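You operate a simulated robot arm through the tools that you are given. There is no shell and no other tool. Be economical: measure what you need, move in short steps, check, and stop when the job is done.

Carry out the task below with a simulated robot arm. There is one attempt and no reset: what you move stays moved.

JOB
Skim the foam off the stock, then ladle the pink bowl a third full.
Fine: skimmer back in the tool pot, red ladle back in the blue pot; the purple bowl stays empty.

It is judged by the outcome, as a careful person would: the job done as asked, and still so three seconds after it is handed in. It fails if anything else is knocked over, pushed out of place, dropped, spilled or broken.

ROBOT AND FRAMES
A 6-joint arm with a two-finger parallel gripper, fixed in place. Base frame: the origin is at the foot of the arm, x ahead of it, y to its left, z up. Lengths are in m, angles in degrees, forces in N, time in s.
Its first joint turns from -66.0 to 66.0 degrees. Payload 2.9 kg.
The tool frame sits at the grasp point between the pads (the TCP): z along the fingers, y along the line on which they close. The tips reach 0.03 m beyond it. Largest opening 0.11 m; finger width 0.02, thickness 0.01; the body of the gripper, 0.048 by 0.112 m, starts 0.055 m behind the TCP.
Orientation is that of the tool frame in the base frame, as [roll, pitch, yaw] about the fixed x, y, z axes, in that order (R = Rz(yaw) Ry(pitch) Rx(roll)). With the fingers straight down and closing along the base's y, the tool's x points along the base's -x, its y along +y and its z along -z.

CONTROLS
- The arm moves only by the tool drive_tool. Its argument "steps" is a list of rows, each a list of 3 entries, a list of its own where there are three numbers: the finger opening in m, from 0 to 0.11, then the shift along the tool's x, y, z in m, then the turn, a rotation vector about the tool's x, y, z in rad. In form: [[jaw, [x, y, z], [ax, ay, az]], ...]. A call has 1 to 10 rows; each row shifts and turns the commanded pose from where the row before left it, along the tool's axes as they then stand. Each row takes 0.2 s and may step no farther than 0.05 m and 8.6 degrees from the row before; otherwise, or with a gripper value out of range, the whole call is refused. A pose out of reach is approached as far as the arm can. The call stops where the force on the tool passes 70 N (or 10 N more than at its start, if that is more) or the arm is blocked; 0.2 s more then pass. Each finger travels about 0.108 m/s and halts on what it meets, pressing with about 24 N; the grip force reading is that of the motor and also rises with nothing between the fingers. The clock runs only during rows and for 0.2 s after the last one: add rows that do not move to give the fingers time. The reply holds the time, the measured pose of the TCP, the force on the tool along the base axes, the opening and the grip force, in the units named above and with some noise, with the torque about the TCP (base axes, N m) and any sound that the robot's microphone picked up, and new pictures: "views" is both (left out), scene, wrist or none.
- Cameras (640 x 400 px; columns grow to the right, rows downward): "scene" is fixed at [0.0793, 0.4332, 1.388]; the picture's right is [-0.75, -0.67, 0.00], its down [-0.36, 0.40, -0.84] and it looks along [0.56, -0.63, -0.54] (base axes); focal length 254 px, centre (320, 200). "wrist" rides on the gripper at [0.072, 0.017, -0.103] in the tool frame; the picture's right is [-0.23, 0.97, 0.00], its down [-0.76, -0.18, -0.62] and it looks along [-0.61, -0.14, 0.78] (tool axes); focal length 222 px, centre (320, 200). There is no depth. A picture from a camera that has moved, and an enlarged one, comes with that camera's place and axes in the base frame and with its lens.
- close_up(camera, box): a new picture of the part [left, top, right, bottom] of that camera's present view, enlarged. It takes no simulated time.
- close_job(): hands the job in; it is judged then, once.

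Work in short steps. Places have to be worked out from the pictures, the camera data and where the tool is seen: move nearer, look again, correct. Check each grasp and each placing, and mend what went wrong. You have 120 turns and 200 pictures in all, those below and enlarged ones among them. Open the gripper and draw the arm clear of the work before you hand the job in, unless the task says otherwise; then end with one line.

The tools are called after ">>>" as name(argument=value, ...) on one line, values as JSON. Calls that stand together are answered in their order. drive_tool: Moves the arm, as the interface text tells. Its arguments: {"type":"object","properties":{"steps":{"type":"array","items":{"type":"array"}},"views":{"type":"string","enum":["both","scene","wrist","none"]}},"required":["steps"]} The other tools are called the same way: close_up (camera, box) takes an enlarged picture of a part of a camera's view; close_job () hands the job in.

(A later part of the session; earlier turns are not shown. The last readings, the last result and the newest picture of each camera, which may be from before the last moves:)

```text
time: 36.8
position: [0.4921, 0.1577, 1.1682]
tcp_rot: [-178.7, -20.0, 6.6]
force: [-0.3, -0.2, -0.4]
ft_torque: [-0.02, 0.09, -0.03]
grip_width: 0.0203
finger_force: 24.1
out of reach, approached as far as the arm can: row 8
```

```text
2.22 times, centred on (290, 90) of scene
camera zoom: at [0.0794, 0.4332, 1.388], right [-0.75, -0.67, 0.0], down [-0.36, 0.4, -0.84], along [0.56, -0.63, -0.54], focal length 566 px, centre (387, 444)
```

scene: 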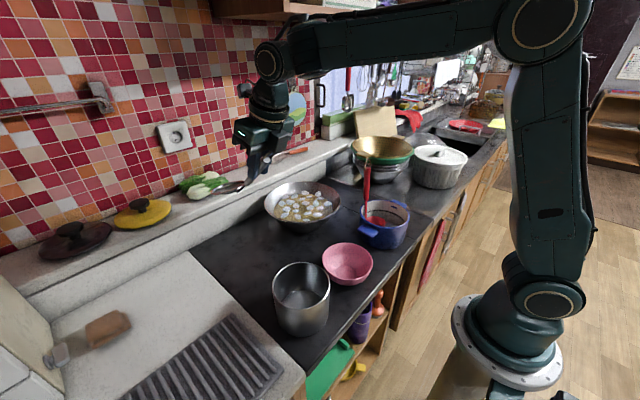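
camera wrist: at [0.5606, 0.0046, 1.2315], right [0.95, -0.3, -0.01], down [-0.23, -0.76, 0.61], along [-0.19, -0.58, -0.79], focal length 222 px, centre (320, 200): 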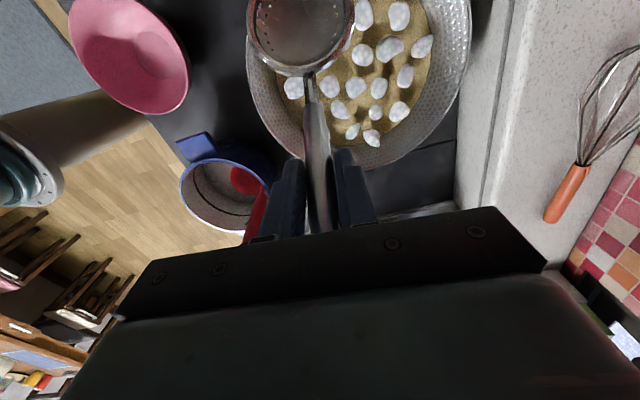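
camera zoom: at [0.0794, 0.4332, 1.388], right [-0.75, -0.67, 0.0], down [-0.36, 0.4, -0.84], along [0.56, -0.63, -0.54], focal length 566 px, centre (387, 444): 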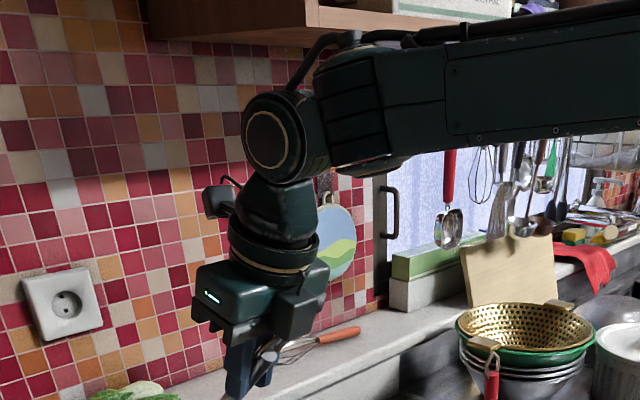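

The wrist is restored: yaw 7, pitch 20° outward, disc ahead. I'll turn yaw to about -18 to stay clear of the last-joint limit and move over the wok.

>>> drive_tool(steps=[[0.0, [0, 0, 0], [-0.049, 0, 0.1407]], [0.0, [0, 0, 0], [-0.049, 0, 0.1407]], [0.0, [0, 0, 0], [-0.049, 0, 0.1407]], [0.0, [0.003, 0.0405, 0.01], [0, 0, 0]], [0.0, [0.003, 0.0405, 0.01], [0, 0, 0]], [0.0, [0.003, 0.0405, 0.01], [0, 0, 0]], [0.0, [0.003, 0.0405, 0.01], [0, 0, 0]], [0.0, [0, 0, 0], [0, 0, 0]]], views="both")

```text
time: 38.6
position: [0.466, -0.003, 1.1335]
tcp_rot: [-179.6, -20.1, -18.3]
force: [-1.2, 0.1, -1.0]
ft_torque: [0.03, 0.05, -0.04]
grip_width: 0.0201
finger_force: 24.0
camera wrist: at [0.4895, -0.0305, 1.2559], right [-0.51, -0.86, -0.09], down [-0.83, 0.45, 0.33], along [-0.24, 0.24, -0.94], focal length 222 px, centre (320, 200)
```

scene: 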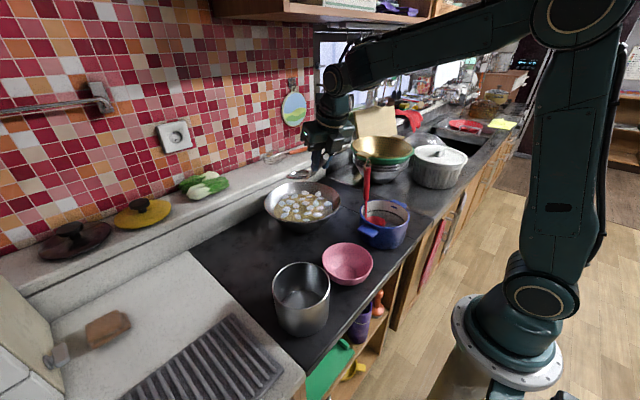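
wrist: 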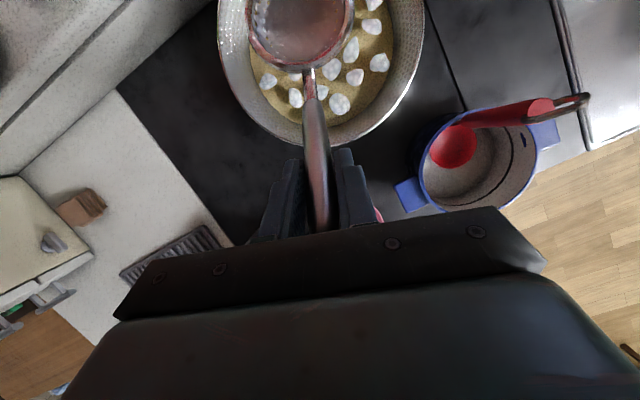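

Tracking is good; the disc is at about [0.575, -0.04, 1.03], above the wok centre. I'll back it toward the near side and lower it to just above the rim.

>>> drive_tool(steps=[[0.0, [-0.02, 0, 0.017], [0, 0, 0]], [0.0, [-0.02, 0, 0.017], [0, 0, 0]], [0.0, [-0.02, 0, 0.017], [0, 0, 0]], [0.0, [0, 0, 0], [0, 0, 0]]], views="both")

>>> close_up(camera="scene", box=[230, 110, 390, 240])

```text
time: 39.6
position: [0.4303, 0.0109, 1.0637]
tcp_rot: [-179.5, -20.2, -18.3]
force: [0.3, 0.3, -0.6]
ft_torque: [0.05, 0.04, -0.01]
grip_width: 0.0203
finger_force: 24.1
camera wrist: at [0.4548, -0.0161, 1.1865], right [-0.51, -0.86, -0.09], down [-0.83, 0.46, 0.33], along [-0.24, 0.24, -0.94], focal length 222 px, centre (320, 200)
```

scene: 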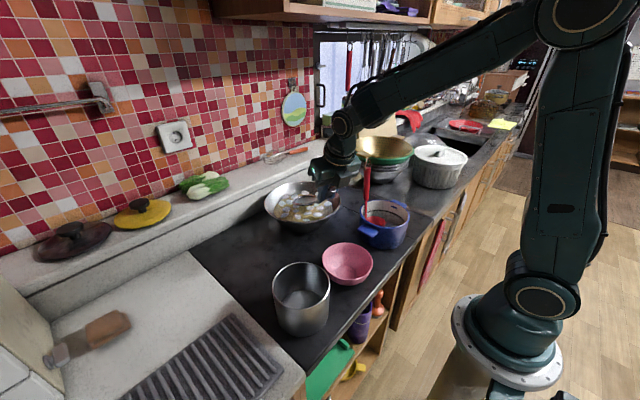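
wrist: 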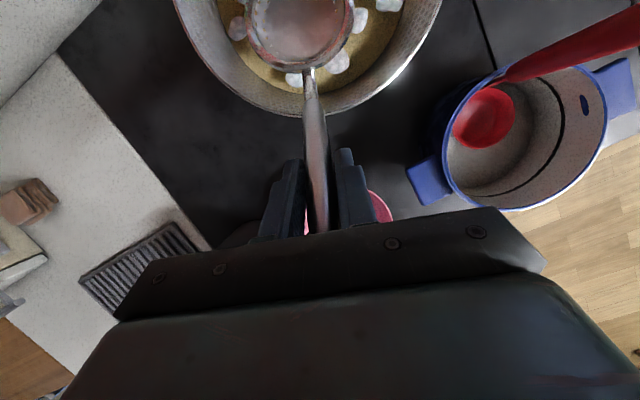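

```text
3.08 times, centred on (310, 175) of scene
camera zoom: at [0.0793, 0.4332, 1.388], right [-0.75, -0.67, 0.0], down [-0.36, 0.4, -0.84], along [0.56, -0.63, -0.54], focal length 783 px, centre (351, 277)
```

zoom: 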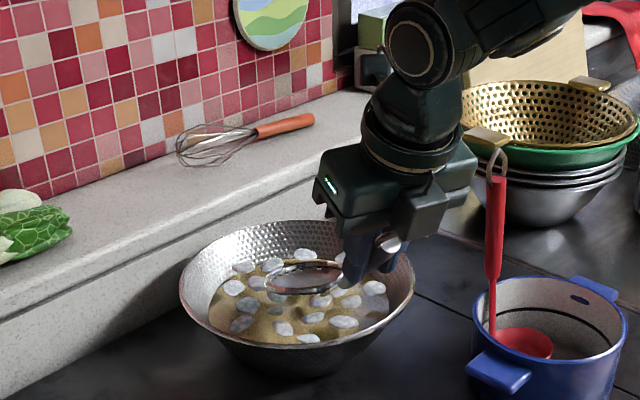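

The disc is at roughly [0.54, -0.02, 0.965] on the near side. I'll lower it about 0.05 m into the liquid, watching forces.

>>> drive_tool(steps=[[0.0, [-0.0068, 0, 0.0188], [0, 0, 0]], [0.0, [-0.0068, 0, 0.0188], [0, 0, 0]], [0.0, [-0.005, 0, 0.0135], [0, 0, 0]], [0.0, [0, 0, 0], [0, 0, 0]]], views="both")

>>> close_up(camera="scene", box=[250, 150, 360, 240])

```text
time: 40.6
position: [0.4307, 0.0109, 1.0099]
tcp_rot: [-179.5, -20.4, -18.4]
force: [3.2, -2.5, 8.4]
ft_torque: [-0.26, -0.6, -0.07]
grip_width: 0.0201
finger_force: 24.1
camera wrist: at [0.4543, -0.0169, 1.1329], right [-0.51, -0.86, -0.09], down [-0.83, 0.46, 0.32], along [-0.23, 0.24, -0.94], focal length 222 px, centre (320, 200)
```

scene: 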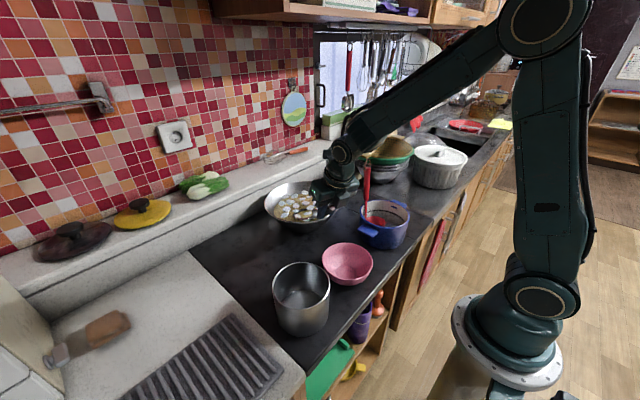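
wrist: 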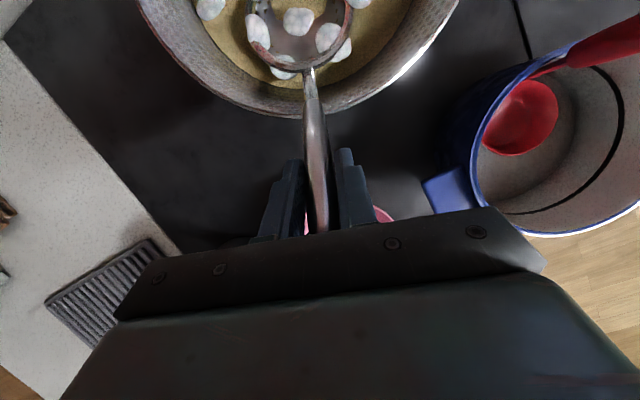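

```text
4.44 times, centred on (305, 195) of scene
camera zoom: at [0.0793, 0.4332, 1.388], right [-0.75, -0.67, 0.0], down [-0.36, 0.4, -0.84], along [0.56, -0.63, -0.54], focal length 1131 px, centre (387, 222)
```

zoom: 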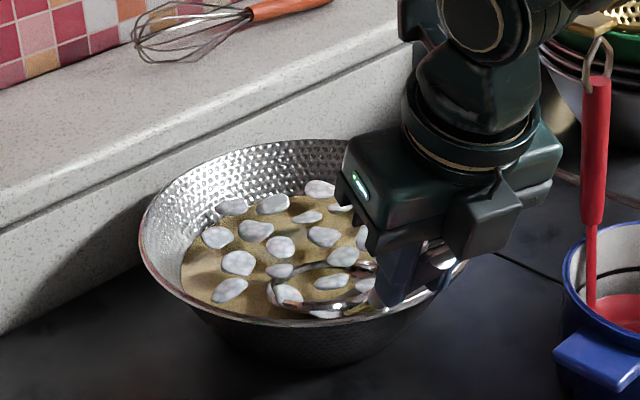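

The force rose to 8 N because the disc is touching the wok bottom, but its rim is under the foam and several blobs are over it. I'll ease up slightly, push forward, then pitch up to level and lift.

>>> drive_tool(steps=[[0.0, [0.0016, 0, -0.004], [0, 0, 0]], [0.0, [0.016, 0, 0.003], [0, 0, 0]], [0.0, [0.016, 0, 0.003], [0, 0, 0]], [0.0, [0.0, 0, 0], [0, 0.09, 0]], [0.0, [0.0, 0, 0], [0, 0.09, 0]], [0.0, [0.0, 0, -0.005], [0, 0.09, 0]], [0.0, [0, 0, 0], [0, 0, 0]]], views="both")

>>> close_up(camera="scene", box=[250, 150, 360, 240])

```text
time: 42.2
position: [0.4565, 0.0008, 1.0251]
tcp_rot: [-179.4, -35.5, -18.5]
force: [-0.2, -0.6, -1.4]
ft_torque: [0.01, 0.05, 0.04]
grip_width: 0.0205
finger_force: 24.2
camera wrist: at [0.449, -0.0161, 1.1511], right [-0.48, -0.87, -0.14], down [-0.88, 0.47, 0.06], along [0.01, 0.15, -0.99], focal length 222 px, centre (320, 200)
```

scene: 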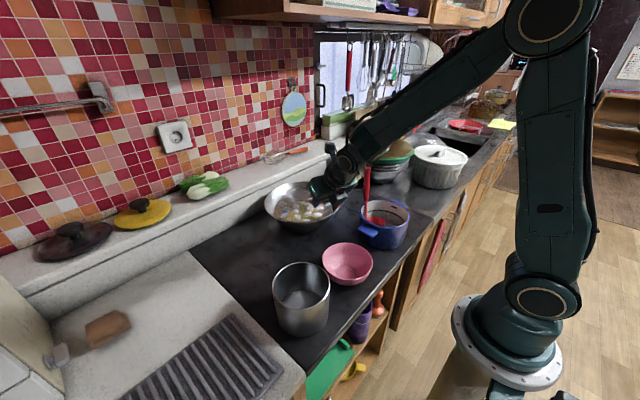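
wrist: 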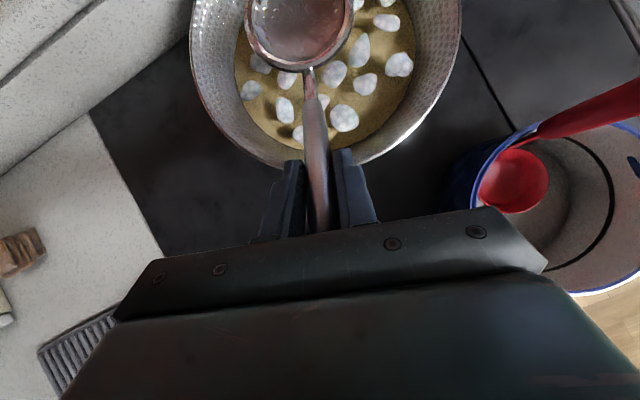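

```text
4.44 times, centred on (305, 195) of scene
camera zoom: at [0.0793, 0.4332, 1.388], right [-0.75, -0.67, 0.0], down [-0.36, 0.4, -0.84], along [0.56, -0.63, -0.54], focal length 1131 px, centre (387, 222)
```

zoom: 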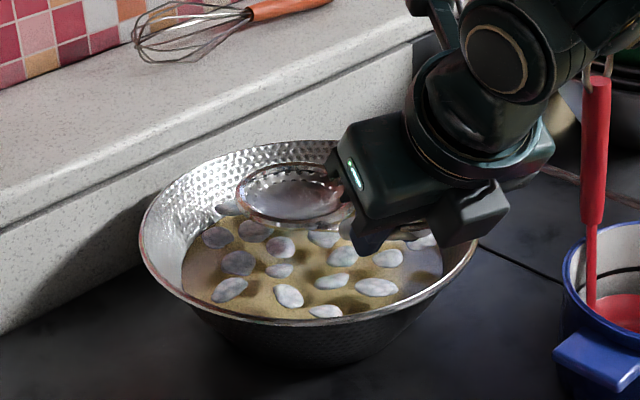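

The disc looks level and clear of the liquid. I'll lift higher and inspect both the disc and the remaining foam.

>>> drive_tool(steps=[[0.0, [0.012, 0, -0.017], [0, 0, 0]], [0.0, [0.018, 0, -0.025], [0, 0, 0]], [0.0, [0.018, 0, -0.025], [0, 0, 0]], [0.0, [0, 0, 0], [0, 0, 0]]], views="wrist")

>>> close_up(camera="scene", box=[250, 130, 370, 240])

>>> close_up(camera="wrist", box=[200, 0, 440, 150])

```text
time: 43.2
position: [0.4568, -0.0011, 1.1077]
tcp_rot: [-179.5, -35.5, -18.3]
force: [-0.7, 0.0, -1.3]
ft_torque: [0.01, 0.07, -0.05]
grip_width: 0.0202
finger_force: 23.8
camera wrist: at [0.4485, -0.0174, 1.234], right [-0.48, -0.87, -0.14], down [-0.88, 0.47, 0.07], along [0.01, 0.15, -0.99], focal length 222 px, centre (320, 200)
```

wrist: 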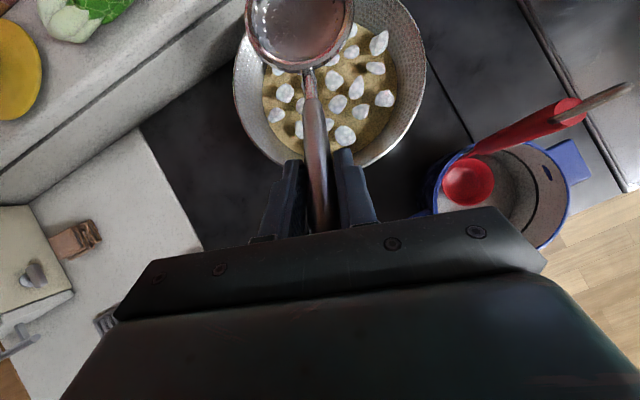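

```text
3.64 times, centred on (310, 185) of scene
camera zoom: at [0.0793, 0.4332, 1.388], right [-0.75, -0.67, 0.0], down [-0.36, 0.4, -0.84], along [0.56, -0.63, -0.54], focal length 926 px, centre (356, 254)
```

zoom: 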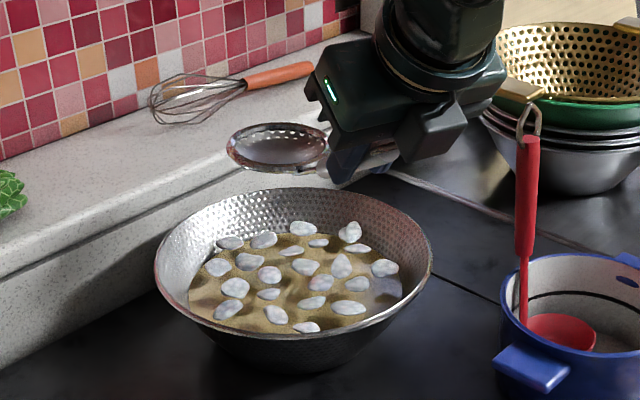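

```text
2.67 times, centred on (320, 75) of wrist
camera zoom: at [0.4485, -0.0174, 1.234], right [-0.48, -0.87, -0.14], down [-0.88, 0.47, 0.07], along [0.01, 0.15, -0.99], focal length 592 px, centre (320, 533)
```

zoom: 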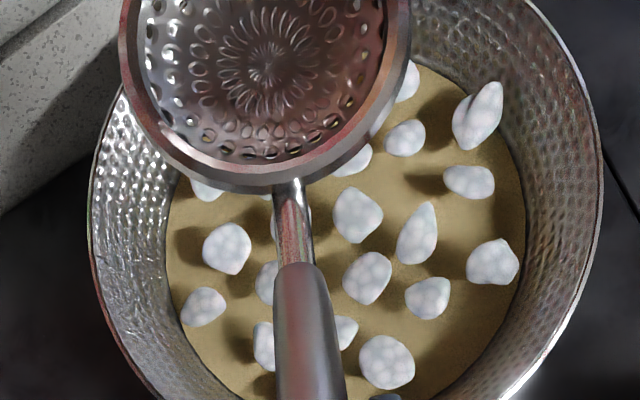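

All 22 blobs are still there, so the tilted exit let them through. I'll try a nearly level dip (pitch about 28°) at the wok centre, then a slow straight lift.

>>> drive_tool(steps=[[0.0, [0, 0, 0], [0, -0.13, 0]], [0.0, [-0.0118, 0, 0.022], [0, 0, 0]], [0.0, [-0.0118, 0, 0.022], [0, 0, 0]], [0.0, [-0.0118, 0, 0.022], [0, 0, 0]], [0.0, [-0.0118, 0, 0.022], [0, 0, 0]], [0.0, [-0.0028, 0, 0.0053], [0, 0, 0]], [0.0, [-0.0028, 0, 0.0053], [0, 0, 0]], [0.0, [0, 0, 0], [0, 0, 0]]], views="wrist")

>>> close_up(camera="scene", box=[250, 130, 370, 240])

```text
time: 45.0
position: [0.4581, -0.0001, 0.9942]
tcp_rot: [-179.4, -28.1, -18.4]
force: [-0.5, 0.2, -0.7]
ft_torque: [0.02, 0.04, 0.01]
grip_width: 0.0202
finger_force: 24.7
camera wrist: at [0.4653, -0.0221, 1.12], right [-0.49, -0.86, -0.12], down [-0.86, 0.47, 0.19], along [-0.11, 0.19, -0.97], focal length 222 px, centre (320, 200)
```

wrist: 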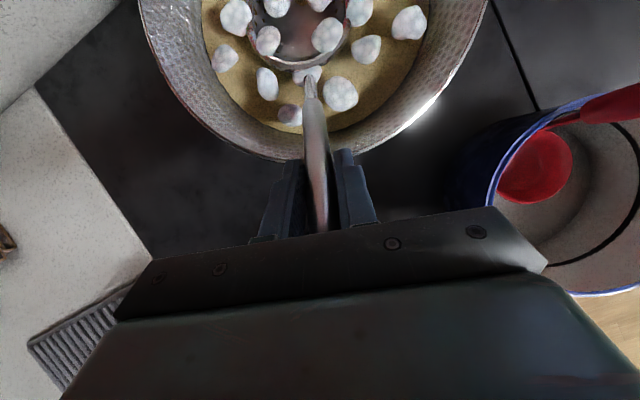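

```text
3.64 times, centred on (310, 185) of scene
camera zoom: at [0.0794, 0.4332, 1.388], right [-0.75, -0.67, 0.0], down [-0.36, 0.4, -0.84], along [0.56, -0.63, -0.54], focal length 926 px, centre (356, 254)
```

zoom: 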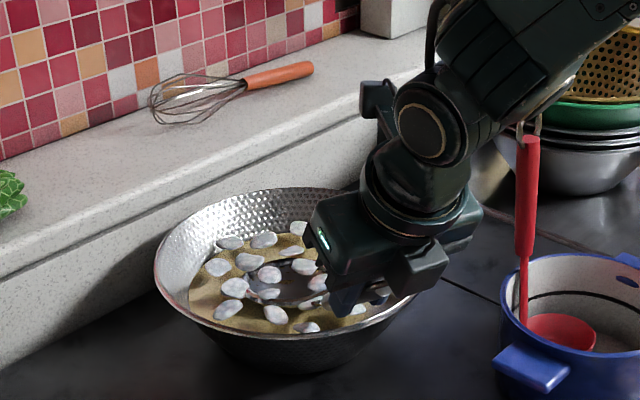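

The disc is fully submerged under the foam without touching bottom. I'll lift slowly straight up about 0.05 m.

>>> drive_tool(steps=[[0.0, [0.0028, 0, -0.0053], [0, 0, 0]], [0.0, [0.0028, 0, -0.0053], [0, 0, 0]], [0.0, [0.0028, 0, -0.0053], [0, 0, 0]], [0.0, [0.0028, 0, -0.0053], [0, 0, 0]], [0.0, [0.0028, 0, -0.0053], [0, 0, 0]], [0.0, [0.0056, 0, -0.0106], [0, 0, 0]], [0.0, [0.0056, 0, -0.0106], [0, 0, 0]], [0.0, [0, 0, 0], [0, 0, 0]]], views="wrist")

>>> close_up(camera="scene", box=[250, 130, 370, 240])

```text
time: 46.8
position: [0.4578, 0.0, 1.0488]
tcp_rot: [-179.6, -28.1, -18.3]
force: [0.7, 0.0, -0.7]
ft_torque: [0.05, 0.07, 0.0]
grip_width: 0.0201
finger_force: 23.9
camera wrist: at [0.4652, -0.0221, 1.1746], right [-0.49, -0.86, -0.11], down [-0.86, 0.47, 0.19], along [-0.11, 0.19, -0.97], focal length 222 px, centre (320, 200)
```

wrist: 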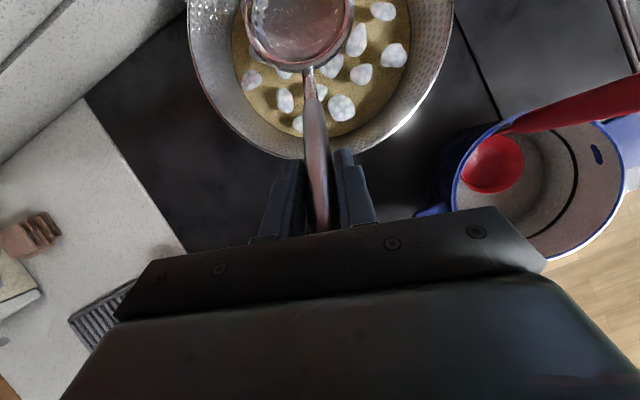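

```text
3.64 times, centred on (310, 185) of scene
camera zoom: at [0.0793, 0.4332, 1.388], right [-0.75, -0.67, 0.0], down [-0.36, 0.4, -0.84], along [0.56, -0.63, -0.54], focal length 926 px, centre (356, 254)
```

zoom: 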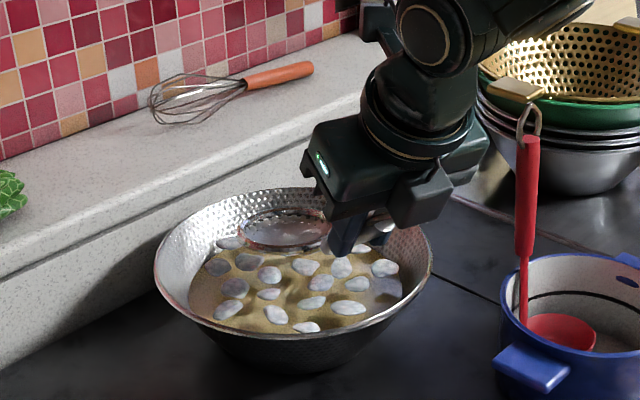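

The blobs didn't move. Re-measuring, foam height is about 0.92 and the disc sat about 1 cm higher than I assumed (rim just at the surface). I'll dip about 12 mm deeper, hold, then lift slowly.

>>> drive_tool(steps=[[0.0, [-0.0094, 0, 0.0177], [0, 0, 0]], [0.0, [-0.0094, 0, 0.0177], [0, 0, 0]], [0.0, [-0.0047, 0, 0.0088], [0, 0, 0]], [0.0, [-0.0047, 0, 0.0088], [0, 0, 0]], [0.0, [-0.0028, 0, 0.0053], [0, 0, 0]], [0.0, [0, 0, 0], [0, 0, 0]]], views="none")

>>> close_up(camera="wrist", box=[160, 0, 480, 170])

```text
time: 48.2
position: [0.4579, 0.001, 0.9838]
tcp_rot: [-179.3, -28.2, -18.4]
force: [1.6, 0.5, -0.6]
ft_torque: [0.05, 0.03, 0.0]
grip_width: 0.0204
finger_force: 24.5
```

```text
2.00 times, centred on (320, 85) of wrist
camera zoom: at [0.4661, -0.0211, 1.1087], right [-0.49, -0.86, -0.12], down [-0.86, 0.47, 0.19], along [-0.11, 0.19, -0.97], focal length 444 px, centre (320, 430)
```

zoom: 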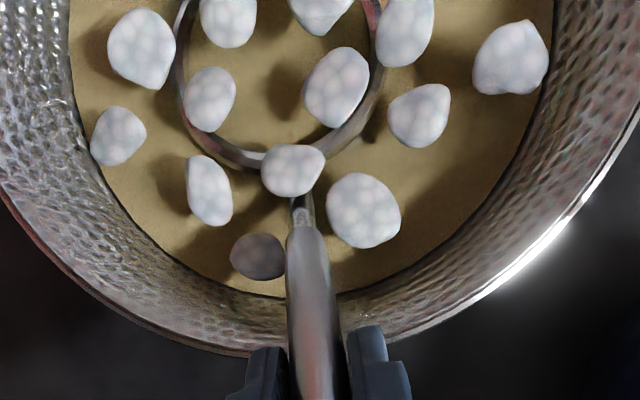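

Now the bowl is truly flooded with foam above it. I'll sweep forward a little, then lift slowly while levelling.

>>> drive_tool(steps=[[0.0, [0.0088, 0, 0.0047], [0, 0, 0]], [0.0, [0.0088, 0, 0.0047], [0, 0, 0]], [0.0, [0, 0, 0], [0, 0.03, 0]], [0.0, [0.0023, 0, -0.0044], [0, 0.03, 0]], [0.0, [0.0023, 0, -0.0044], [0, 0.03, 0]], [0.0, [0.0028, 0, -0.0053], [0, 0.03, 0]], [0.0, [0.0058, 0, -0.0081], [0, 0, 0]], [0.0, [0.0058, 0, -0.0081], [0, 0, 0]], [0.0, [0, 0, 0], [0, 0, 0]]], views="none")

>>> close_up(camera="wrist", box=[160, 0, 480, 170])

>>> close_up(camera="scene", box=[250, 130, 370, 240])

```text
time: 50.2
position: [0.4747, -0.0043, 1.0193]
tcp_rot: [-179.4, -35.0, -18.4]
force: [0.0, 0.3, -1.3]
ft_torque: [-0.03, 0.05, 0.01]
grip_width: 0.0203
finger_force: 24.5
```

```text
2.00 times, centred on (320, 85) of wrist
camera zoom: at [0.4686, -0.0219, 1.1448], right [-0.48, -0.87, -0.14], down [-0.88, 0.47, 0.08], along [0.0, 0.16, -0.99], focal length 444 px, centre (320, 430)
```

zoom: 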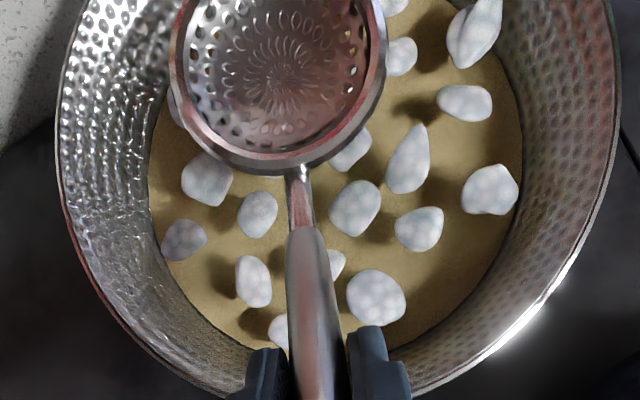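

```text
3.64 times, centred on (310, 185) of scene
camera zoom: at [0.0793, 0.4332, 1.388], right [-0.75, -0.67, 0.0], down [-0.36, 0.4, -0.84], along [0.56, -0.63, -0.54], focal length 926 px, centre (356, 254)
```

zoom: 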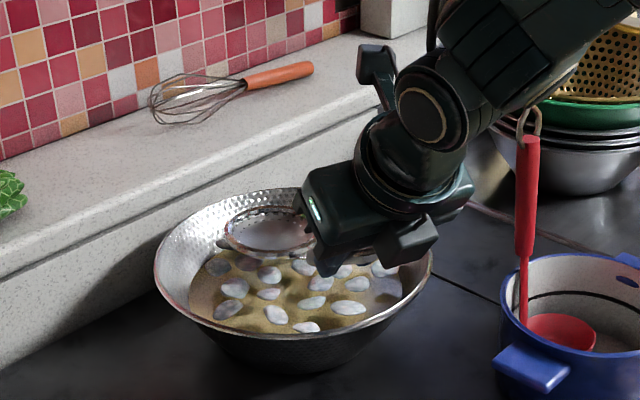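

Still not collected; perhaps the foam needs to be swept with the disc at the surface. I'll put the rim just under the surface and make a sweeping loop over the liquid, then check.

>>> drive_tool(steps=[[0.0, [0, 0, 0], [0, -0.12, 0]], [0.0, [-0.0257, 0, 0.0056], [0, 0, 0]], [0.0, [-0.008, 0.008, 0.015], [0, 0, 0]], [0.0, [0.0265, 0, 0.014], [0, 0, 0]], [0.0, [0, 0.03, 0], [0, 0, 0]], [0.0, [-0.0265, 0, -0.014], [0, 0, 0]], [0.0, [-0.0265, 0, -0.014], [0, 0, 0]], [0.0, [0, -0.03, 0], [0, 0, 0]], [0.0, [0, -0.03, 0], [0, 0, 0]], [0.0, [0.0265, 0, 0.014], [0, 0, 0]]], views="none")

>>> close_up(camera="wrist", box=[160, 0, 480, 170])

>>> close_up(camera="scene", box=[250, 130, 370, 240])

```text
time: 52.4
position: [0.4605, 0.0202, 0.9816]
tcp_rot: [-179.7, -27.8, -18.4]
force: [-5.2, -2.4, 1.4]
ft_torque: [-0.19, 0.19, -0.45]
grip_width: 0.0204
finger_force: 23.2
```

```text
2.00 times, centred on (320, 85) of wrist
camera zoom: at [0.4691, -0.0012, 1.1075], right [-0.49, -0.86, -0.11], down [-0.86, 0.47, 0.2], along [-0.12, 0.19, -0.97], focal length 444 px, centre (320, 430)
```

zoom: 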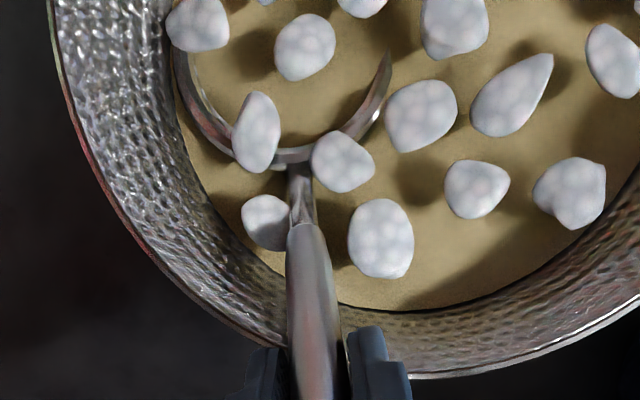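

```text
3.64 times, centred on (310, 185) of scene
camera zoom: at [0.0791, 0.4332, 1.388], right [-0.75, -0.67, 0.0], down [-0.36, 0.4, -0.84], along [0.56, -0.63, -0.54], focal length 926 px, centre (356, 254)
```

zoom: 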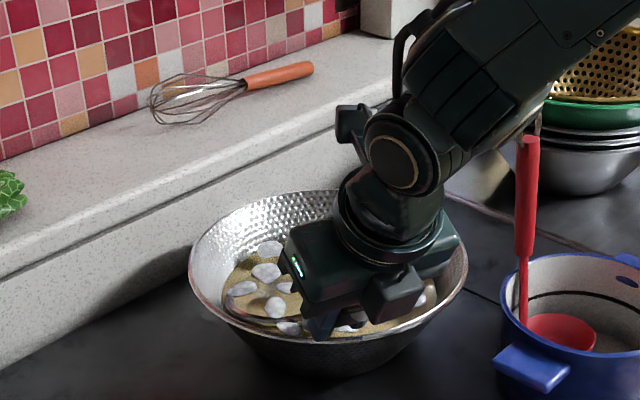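

I've accidentally dragged the wok about 3 cm toward the robot's right/near side. I need to put it back: with the disc now at its far-left inner wall, I'll push gently in the (+0.75, +0.67) direction and check.

>>> drive_tool(steps=[[0.0, [0.0044, -0.0087, 0.0023], [0, 0, 0]], [0.0, [0.0044, -0.0087, 0.0023], [0, 0, 0]], [0.0, [0, 0, 0], [0, 0, 0]]], views="none")

>>> close_up(camera="scene", box=[250, 130, 370, 240])

```text
time: 53.2
position: [0.4774, 0.035, 0.984]
tcp_rot: [-179.5, -28.1, -18.4]
force: [-2.8, -1.9, 0.8]
ft_torque: [-0.14, 0.12, -0.42]
grip_width: 0.0202
finger_force: 24.4
```

```text
3.64 times, centred on (310, 185) of scene
camera zoom: at [0.0793, 0.4332, 1.388], right [-0.75, -0.67, 0.0], down [-0.36, 0.4, -0.84], along [0.56, -0.63, -0.54], focal length 926 px, centre (356, 254)
```

zoom: 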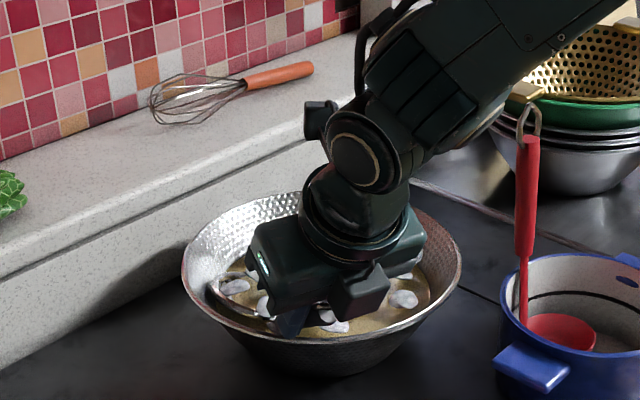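

It moved back slightly (rim left edge from 188 to 181 px; the original was 155). I'll push about 2.2 cm more in small steps.

>>> drive_tool(steps=[[0.0, [0.0033, -0.0065, 0.0017], [0, 0, 0]], [0.0, [0.0033, -0.0065, 0.0017], [0, 0, 0]], [0.0, [0.0033, -0.0065, 0.0017], [0, 0, 0]], [0.0, [0, 0, 0], [0, 0, 0]]], views="none")

>>> close_up(camera="scene", box=[250, 130, 370, 240])

```text
time: 54.2
position: [0.4942, 0.0512, 0.9853]
tcp_rot: [-179.4, -28.3, -18.4]
force: [-3.1, -4.6, 6.4]
ft_torque: [-0.37, -0.17, -0.53]
grip_width: 0.0205
finger_force: 24.3
```

```text
3.64 times, centred on (310, 185) of scene
camera zoom: at [0.0792, 0.4331, 1.388], right [-0.75, -0.67, 0.0], down [-0.36, 0.4, -0.84], along [0.56, -0.63, -0.54], focal length 926 px, centre (356, 254)
```

zoom: 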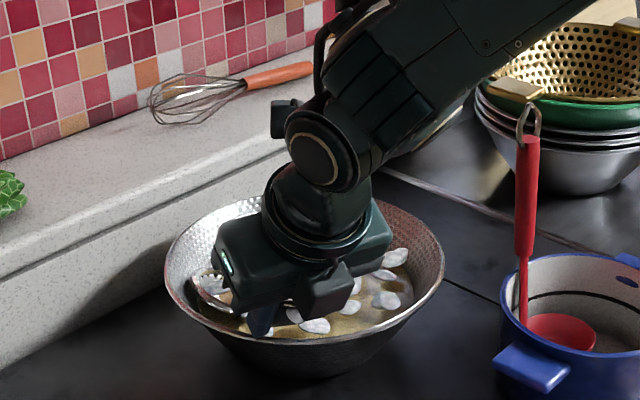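

The rim is now about 12 px right and 5 px low of its original place, roughly 14 mm toward -x. I'll push mostly +x by that amount.

>>> drive_tool(steps=[[0.0, [0.006, -0.0025, 0.0025], [0, 0, 0]], [0.0, [0.006, -0.0025, 0.0025], [0, 0, 0]], [0.0, [0, 0, 0], [0, 0, 0]]], views="none")

>>> close_up(camera="scene", box=[250, 130, 370, 240])

```text
time: 55.0
position: [0.5081, 0.05, 0.9853]
tcp_rot: [-179.5, -27.9, -18.4]
force: [-4.9, -2.3, 0.5]
ft_torque: [-0.26, 0.2, -0.59]
grip_width: 0.0206
finger_force: 23.5
```

```text
3.64 times, centred on (310, 185) of scene
camera zoom: at [0.0792, 0.4332, 1.388], right [-0.75, -0.67, 0.0], down [-0.36, 0.4, -0.84], along [0.56, -0.63, -0.54], focal length 926 px, centre (356, 254)
```

zoom: 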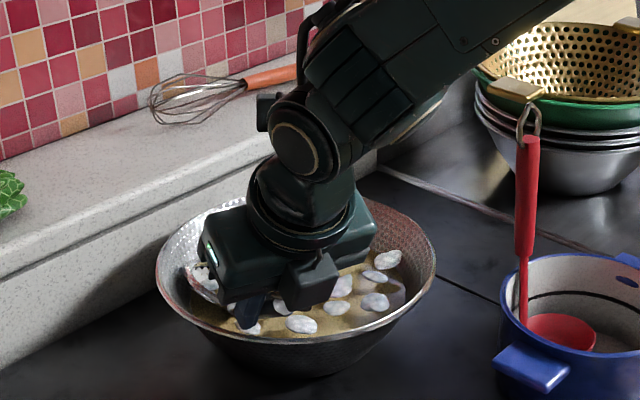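

The wok is back within about 4 mm of its start. Foam seems clustered in the disc now, so I'll ease off the wall and lift slowly while levelling.

>>> drive_tool(steps=[[0.0, [-0.005, 0.008, -0.0025], [0, 0, 0]], [0.0, [0, 0, 0], [0, 0.035, 0]], [0.0, [0.0023, 0, -0.0044], [0, 0.035, 0]], [0.0, [0.0023, 0, -0.0044], [0, 0.035, 0]], [0.0, [0.0045, 0, -0.0066], [0, 0.03, 0]], [0.0, [0.0058, 0, -0.0081], [0, 0, 0]], [0.0, [0.0116, 0, -0.0162], [0, 0, 0]], [0.0, [0.0116, 0, -0.0162], [0, 0, 0]], [0.0, [0.0116, 0, -0.0162], [0, 0, 0]], [0.0, [0, 0, 0], [0, 0, 0]]], views="none")

>>> close_up(camera="wrist", box=[160, 0, 480, 170])

>>> close_up(camera="scene", box=[250, 130, 370, 240])

```text
time: 57.2
position: [0.5, 0.0459, 1.0723]
tcp_rot: [-179.4, -35.9, -18.5]
force: [0.7, 0.2, -0.6]
ft_torque: [0.05, 0.06, 0.02]
grip_width: 0.0201
finger_force: 23.5
```

```text
2.00 times, centred on (320, 85) of wrist
camera zoom: at [0.4921, 0.0285, 1.1993], right [-0.48, -0.87, -0.14], down [-0.88, 0.47, 0.06], along [0.01, 0.15, -0.99], focal length 444 px, centre (320, 430)
```

zoom: 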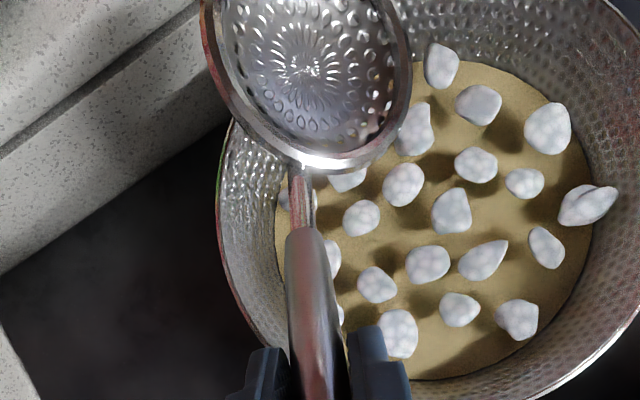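

```text
3.64 times, centred on (310, 185) of scene
camera zoom: at [0.0793, 0.4332, 1.388], right [-0.75, -0.67, 0.0], down [-0.36, 0.4, -0.84], along [0.56, -0.63, -0.54], focal length 926 px, centre (356, 254)
```

zoom: 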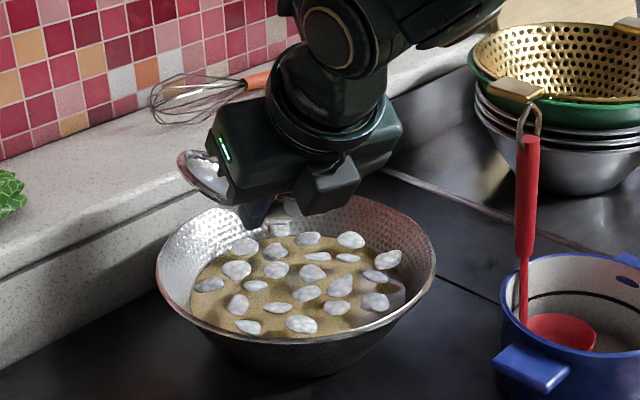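

All 22 blobs are still there, just rotated along with the wok. The disc has never been deeper than a few mm under the surface, so I'll re-centre it and go straight down until it touches bottom.

>>> drive_tool(steps=[[0.0, [0, 0, 0], [0, -0.105, 0]], [0.0, [-0.0135, 0.034, -0.0078], [0, 0, 0]], [0.0, [-0.0135, 0.034, -0.0078], [0, 0, 0]], [0.0, [-0.0175, 0, 0.0303], [0, 0, 0]], [0.0, [-0.0175, 0, 0.0303], [0, 0, 0]], [0.0, [-0.01, 0, 0.0173], [0, 0, 0]], [0.0, [-0.0025, 0, 0.0043], [0, 0, 0]], [0.0, [0, 0, 0], [0, 0, 0]]], views="none")

>>> close_up(camera="wrist", box=[160, 0, 480, 170])

>>> close_up(camera="scene", box=[250, 130, 370, 240])

```text
time: 59.0
position: [0.4494, -0.01, 0.9783]
tcp_rot: [-179.5, -30.0, -18.3]
force: [2.5, 0.9, 9.2]
ft_torque: [-0.07, -0.2, 0.01]
grip_width: 0.0201
finger_force: 24.5
```

```text
2.00 times, centred on (320, 85) of wrist
camera zoom: at [0.4537, -0.0301, 1.1047], right [-0.49, -0.86, -0.12], down [-0.87, 0.47, 0.16], along [-0.08, 0.19, -0.98], focal length 444 px, centre (320, 430)
```

zoom: 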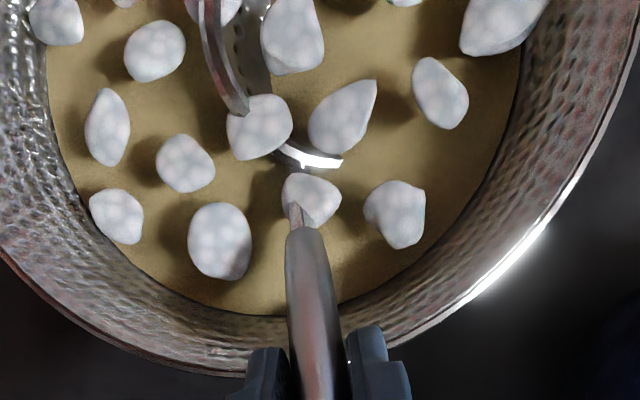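

```text
3.64 times, centred on (310, 185) of scene
camera zoom: at [0.0793, 0.4333, 1.3879], right [-0.75, -0.67, 0.0], down [-0.36, 0.4, -0.84], along [0.56, -0.63, -0.54], focal length 926 px, centre (356, 254)
```

zoom: 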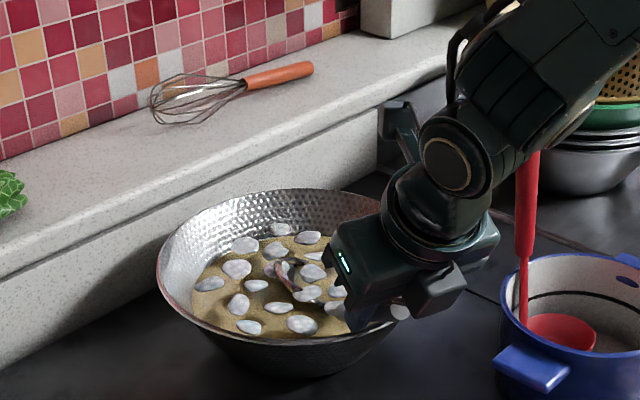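

The 9 N with little torque suggests a finger is touching the wok rim, and the disc has rolled in the grip (its -y side is down) from the sideways pushing. I'll raise it and measure the roll.

>>> drive_tool(steps=[[0.0, [0.01, 0, -0.0173], [0, 0, 0]], [0.0, [0.02, 0, -0.0346], [0, 0, 0]], [0.0, [0.02, 0, -0.0346], [0, 0, 0]], [0.0, [0, 0, 0], [0, 0, 0]]], views="none")

>>> close_up(camera="wrist", box=[160, 0, 480, 170])

>>> close_up(camera="scene", box=[250, 130, 370, 240])

```text
time: 60.0
position: [0.4487, -0.0115, 1.0783]
tcp_rot: [-179.4, -29.8, -18.4]
force: [0.3, -0.1, -1.0]
ft_torque: [0.05, 0.06, -0.02]
grip_width: 0.0201
finger_force: 24.0
```

```text
2.00 times, centred on (320, 85) of wrist
camera zoom: at [0.4535, -0.032, 1.2045], right [-0.49, -0.86, -0.12], down [-0.87, 0.47, 0.16], along [-0.08, 0.18, -0.98], focal length 444 px, centre (320, 430)
```

zoom: 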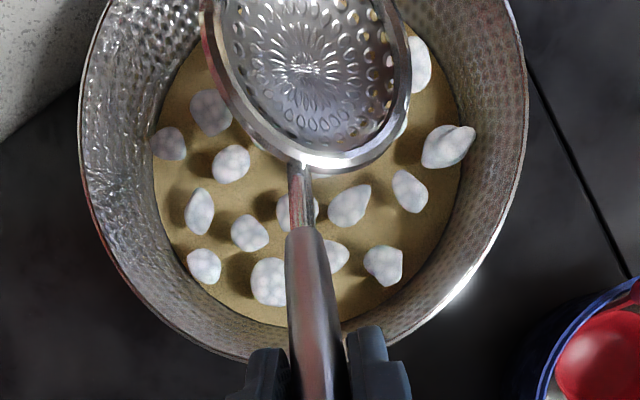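

```text
3.64 times, centred on (310, 185) of scene
camera zoom: at [0.0793, 0.4332, 1.388], right [-0.75, -0.67, 0.0], down [-0.36, 0.4, -0.84], along [0.56, -0.63, -0.54], focal length 926 px, centre (356, 254)
```

zoom: 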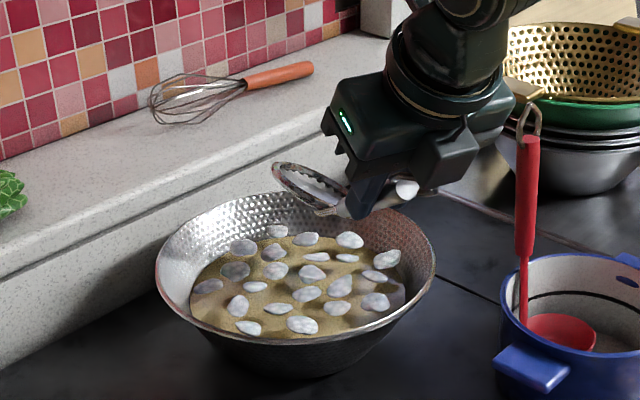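

The disc is rolled about 19° about the handle. I'll swing the heading to about -43° and counter-roll about the handle axis by 19° to level it again.

>>> drive_tool(steps=[[0.0, [0, 0, 0], [-0.0727, 0, 0.126]], [0.0, [0, 0, 0], [-0.0727, 0, 0.126]], [0.0, [0, 0, 0], [-0.0727, 0, 0.126]], [0.0, [-0.0059, -0.028, -0.0034], [0, 0, 0]], [0.0, [-0.0059, -0.028, -0.0034], [0, 0, 0]], [0.0, [0, 0, 0], [-0.0524, 0, -0.0968]], [0.0, [0, 0, 0], [-0.0524, 0, -0.0968]], [0.0, [0, 0, 0], [-0.0524, 0, -0.0968]], [0.0, [0, 0, 0], [0, 0, 0]]], views="none")

>>> close_up(camera="wrist", box=[160, 0, 480, 170])

>>> close_up(camera="scene", box=[250, 130, 370, 240])

```text
time: 62.0
position: [0.4783, 0.0381, 1.0795]
tcp_rot: [162.3, -27.0, -24.6]
force: [-0.3, 0.4, -1.3]
ft_torque: [0.05, 0.04, 0.0]
grip_width: 0.0204
finger_force: 24.0
```

```text
2.00 times, centred on (320, 85) of wrist
camera zoom: at [0.499, 0.0464, 1.2051], right [-0.69, -0.7, 0.16], down [-0.69, 0.71, 0.13], along [-0.21, -0.02, -0.98], focal length 444 px, centre (320, 430)
```

zoom: 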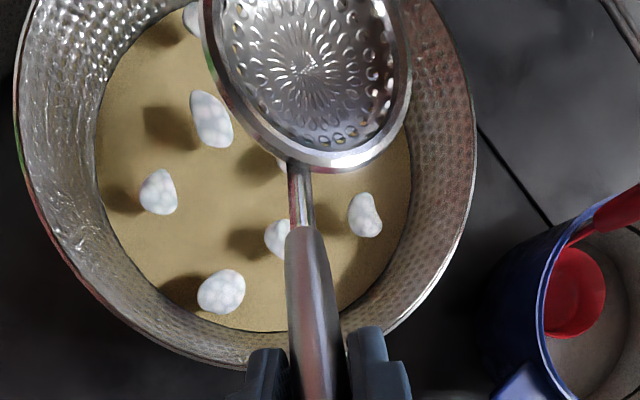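

```text
3.64 times, centred on (310, 185) of scene
camera zoom: at [0.0794, 0.4332, 1.388], right [-0.75, -0.67, 0.0], down [-0.36, 0.4, -0.84], along [0.56, -0.63, -0.54], focal length 926 px, centre (356, 254)
```

zoom: 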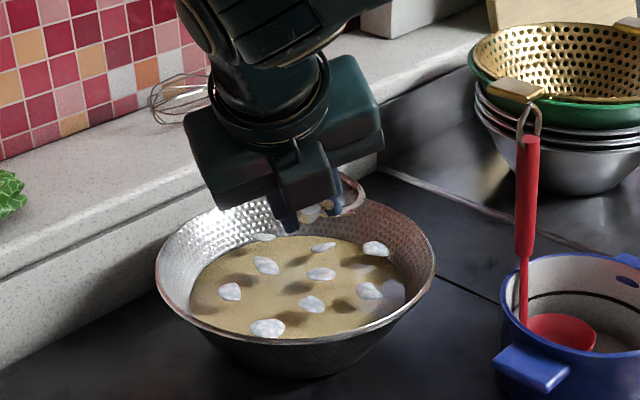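

The foam dropped to about 10 blobs, so skimming does register. I'll do another near-level dip with a small forward sweep, then lift.

>>> drive_tool(steps=[[0.0, [-0.0097, -0.0058, 0.018], [0, 0, 0]], [0.0, [-0.0097, -0.0058, 0.018], [0, 0, 0]], [0.0, [-0.0097, -0.0058, 0.018], [0, 0, 0]], [0.0, [-0.0097, -0.0058, 0.018], [0, 0, 0]], [0.0, [-0.0027, -0.0016, 0.0051], [0, 0, 0]], [0.0, [0.0085, 0.0017, 0.005], [0, 0, 0]], [0.0, [0.0085, 0.0017, 0.005], [0, 0, 0]], [0.0, [0, 0, 0], [0, 0, 0]]], views="none")

>>> close_up(camera="wrist", box=[160, 0, 480, 170])

```text
time: 63.8
position: [0.4925, 0.027, 0.9882]
tcp_rot: [162.4, -27.0, -24.6]
force: [0.2, -0.1, -1.1]
ft_torque: [0.06, 0.07, 0.02]
grip_width: 0.02
finger_force: 24.0
```

```text
2.00 times, centred on (320, 85) of wrist
camera zoom: at [0.5135, 0.0332, 1.1139], right [-0.69, -0.7, 0.16], down [-0.69, 0.71, 0.13], along [-0.21, -0.02, -0.98], focal length 444 px, centre (320, 430)
```

zoom: 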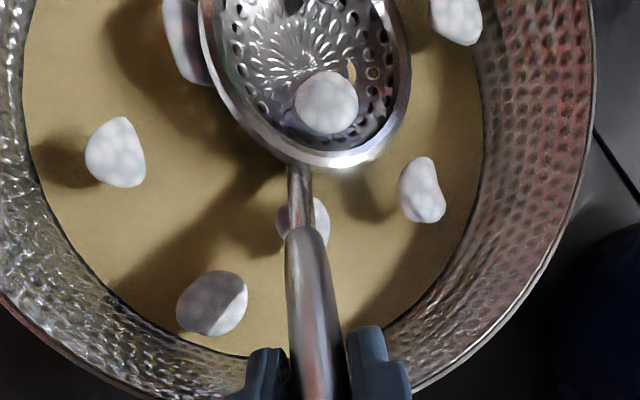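

One blob shows through the bowl, so the rim is still slightly above the surface. I'll lower about 7 mm, hold briefly, then lift slowly.

>>> drive_tool(steps=[[0.0, [-0.0032, -0.0019, 0.0059], [0, 0, 0]], [0.0, [0, 0, 0], [0, 0, 0]], [0.0, [0.0032, 0.0019, -0.0059], [0, 0, 0]], [0.0, [0.0032, 0.0019, -0.0059], [0, 0, 0]], [0.0, [0.0045, 0.0027, -0.0085], [0, 0, 0]], [0.0, [0.0045, 0.0027, -0.0085], [0, 0, 0]], [0.0, [0.0097, 0.0058, -0.018], [0, 0, 0]], [0.0, [0.0097, 0.0058, -0.018], [0, 0, 0]], [0.0, [0.0097, 0.0058, -0.018], [0, 0, 0]], [0.0, [0, 0, 0], [0, 0, 0]]], views="none")

>>> close_up(camera="wrist", box=[160, 0, 480, 170])

>>> close_up(camera="scene", box=[250, 130, 370, 240])

```text
time: 66.0
position: [0.4906, 0.0267, 1.0792]
tcp_rot: [162.4, -27.1, -24.6]
force: [-0.5, -0.5, -2.1]
ft_torque: [0.03, 0.02, -0.02]
grip_width: 0.0201
finger_force: 23.4
```

```text
2.00 times, centred on (320, 85) of wrist
camera zoom: at [0.5115, 0.0325, 1.2046], right [-0.69, -0.7, 0.16], down [-0.69, 0.71, 0.13], along [-0.21, -0.02, -0.98], focal length 444 px, centre (320, 430)
```

zoom: 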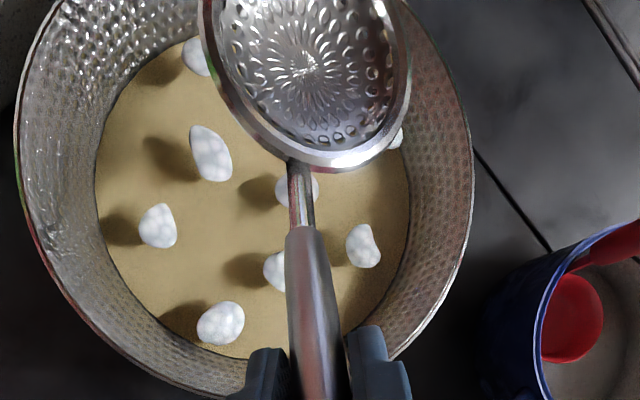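

```text
3.64 times, centred on (310, 185) of scene
camera zoom: at [0.0793, 0.4332, 1.388], right [-0.75, -0.67, 0.0], down [-0.36, 0.4, -0.84], along [0.56, -0.63, -0.54], focal length 926 px, centre (356, 254)
```

zoom: 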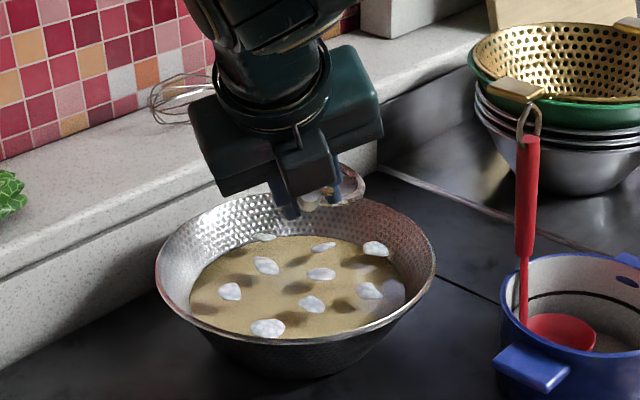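

About 10 remain for now; the earlier removal seemed delayed after lifting. I'll hold still for 2 s and look again.

>>> drive_tool(steps=[[0.0, [0, 0, 0], [0, 0, 0]], [0.0, [0, 0, 0], [0, 0, 0]], [0.0, [0, 0, 0], [0, 0, 0]], [0.0, [0, 0, 0], [0, 0, 0]], [0.0, [0, 0, 0], [0, 0, 0]], [0.0, [0, 0, 0], [0, 0, 0]], [0.0, [0, 0, 0], [0, 0, 0]], [0.0, [0, 0, 0], [0, 0, 0]], [0.0, [0, 0, 0], [0, 0, 0]], [0.0, [0, 0, 0], [0, 0, 0]]], views="none")

>>> close_up(camera="scene", box=[250, 130, 370, 240])

```text
time: 68.2
position: [0.4902, 0.0255, 1.0777]
tcp_rot: [162.5, -27.0, -24.6]
force: [-0.9, -0.7, -0.6]
ft_torque: [0.03, 0.07, -0.01]
grip_width: 0.0201
finger_force: 23.8
```

```text
3.64 times, centred on (310, 185) of scene
camera zoom: at [0.0794, 0.4332, 1.388], right [-0.75, -0.67, 0.0], down [-0.36, 0.4, -0.84], along [0.56, -0.63, -0.54], focal length 926 px, centre (356, 254)
```

zoom: 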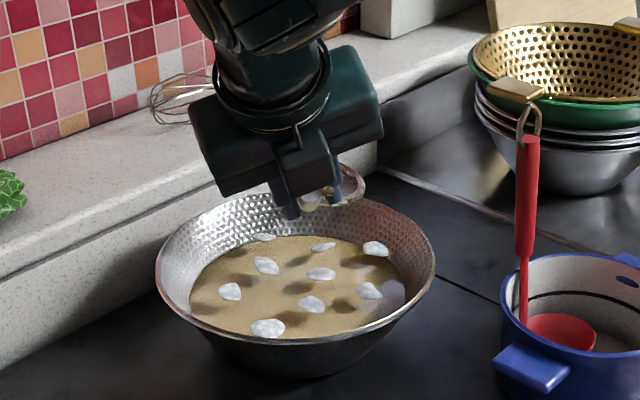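

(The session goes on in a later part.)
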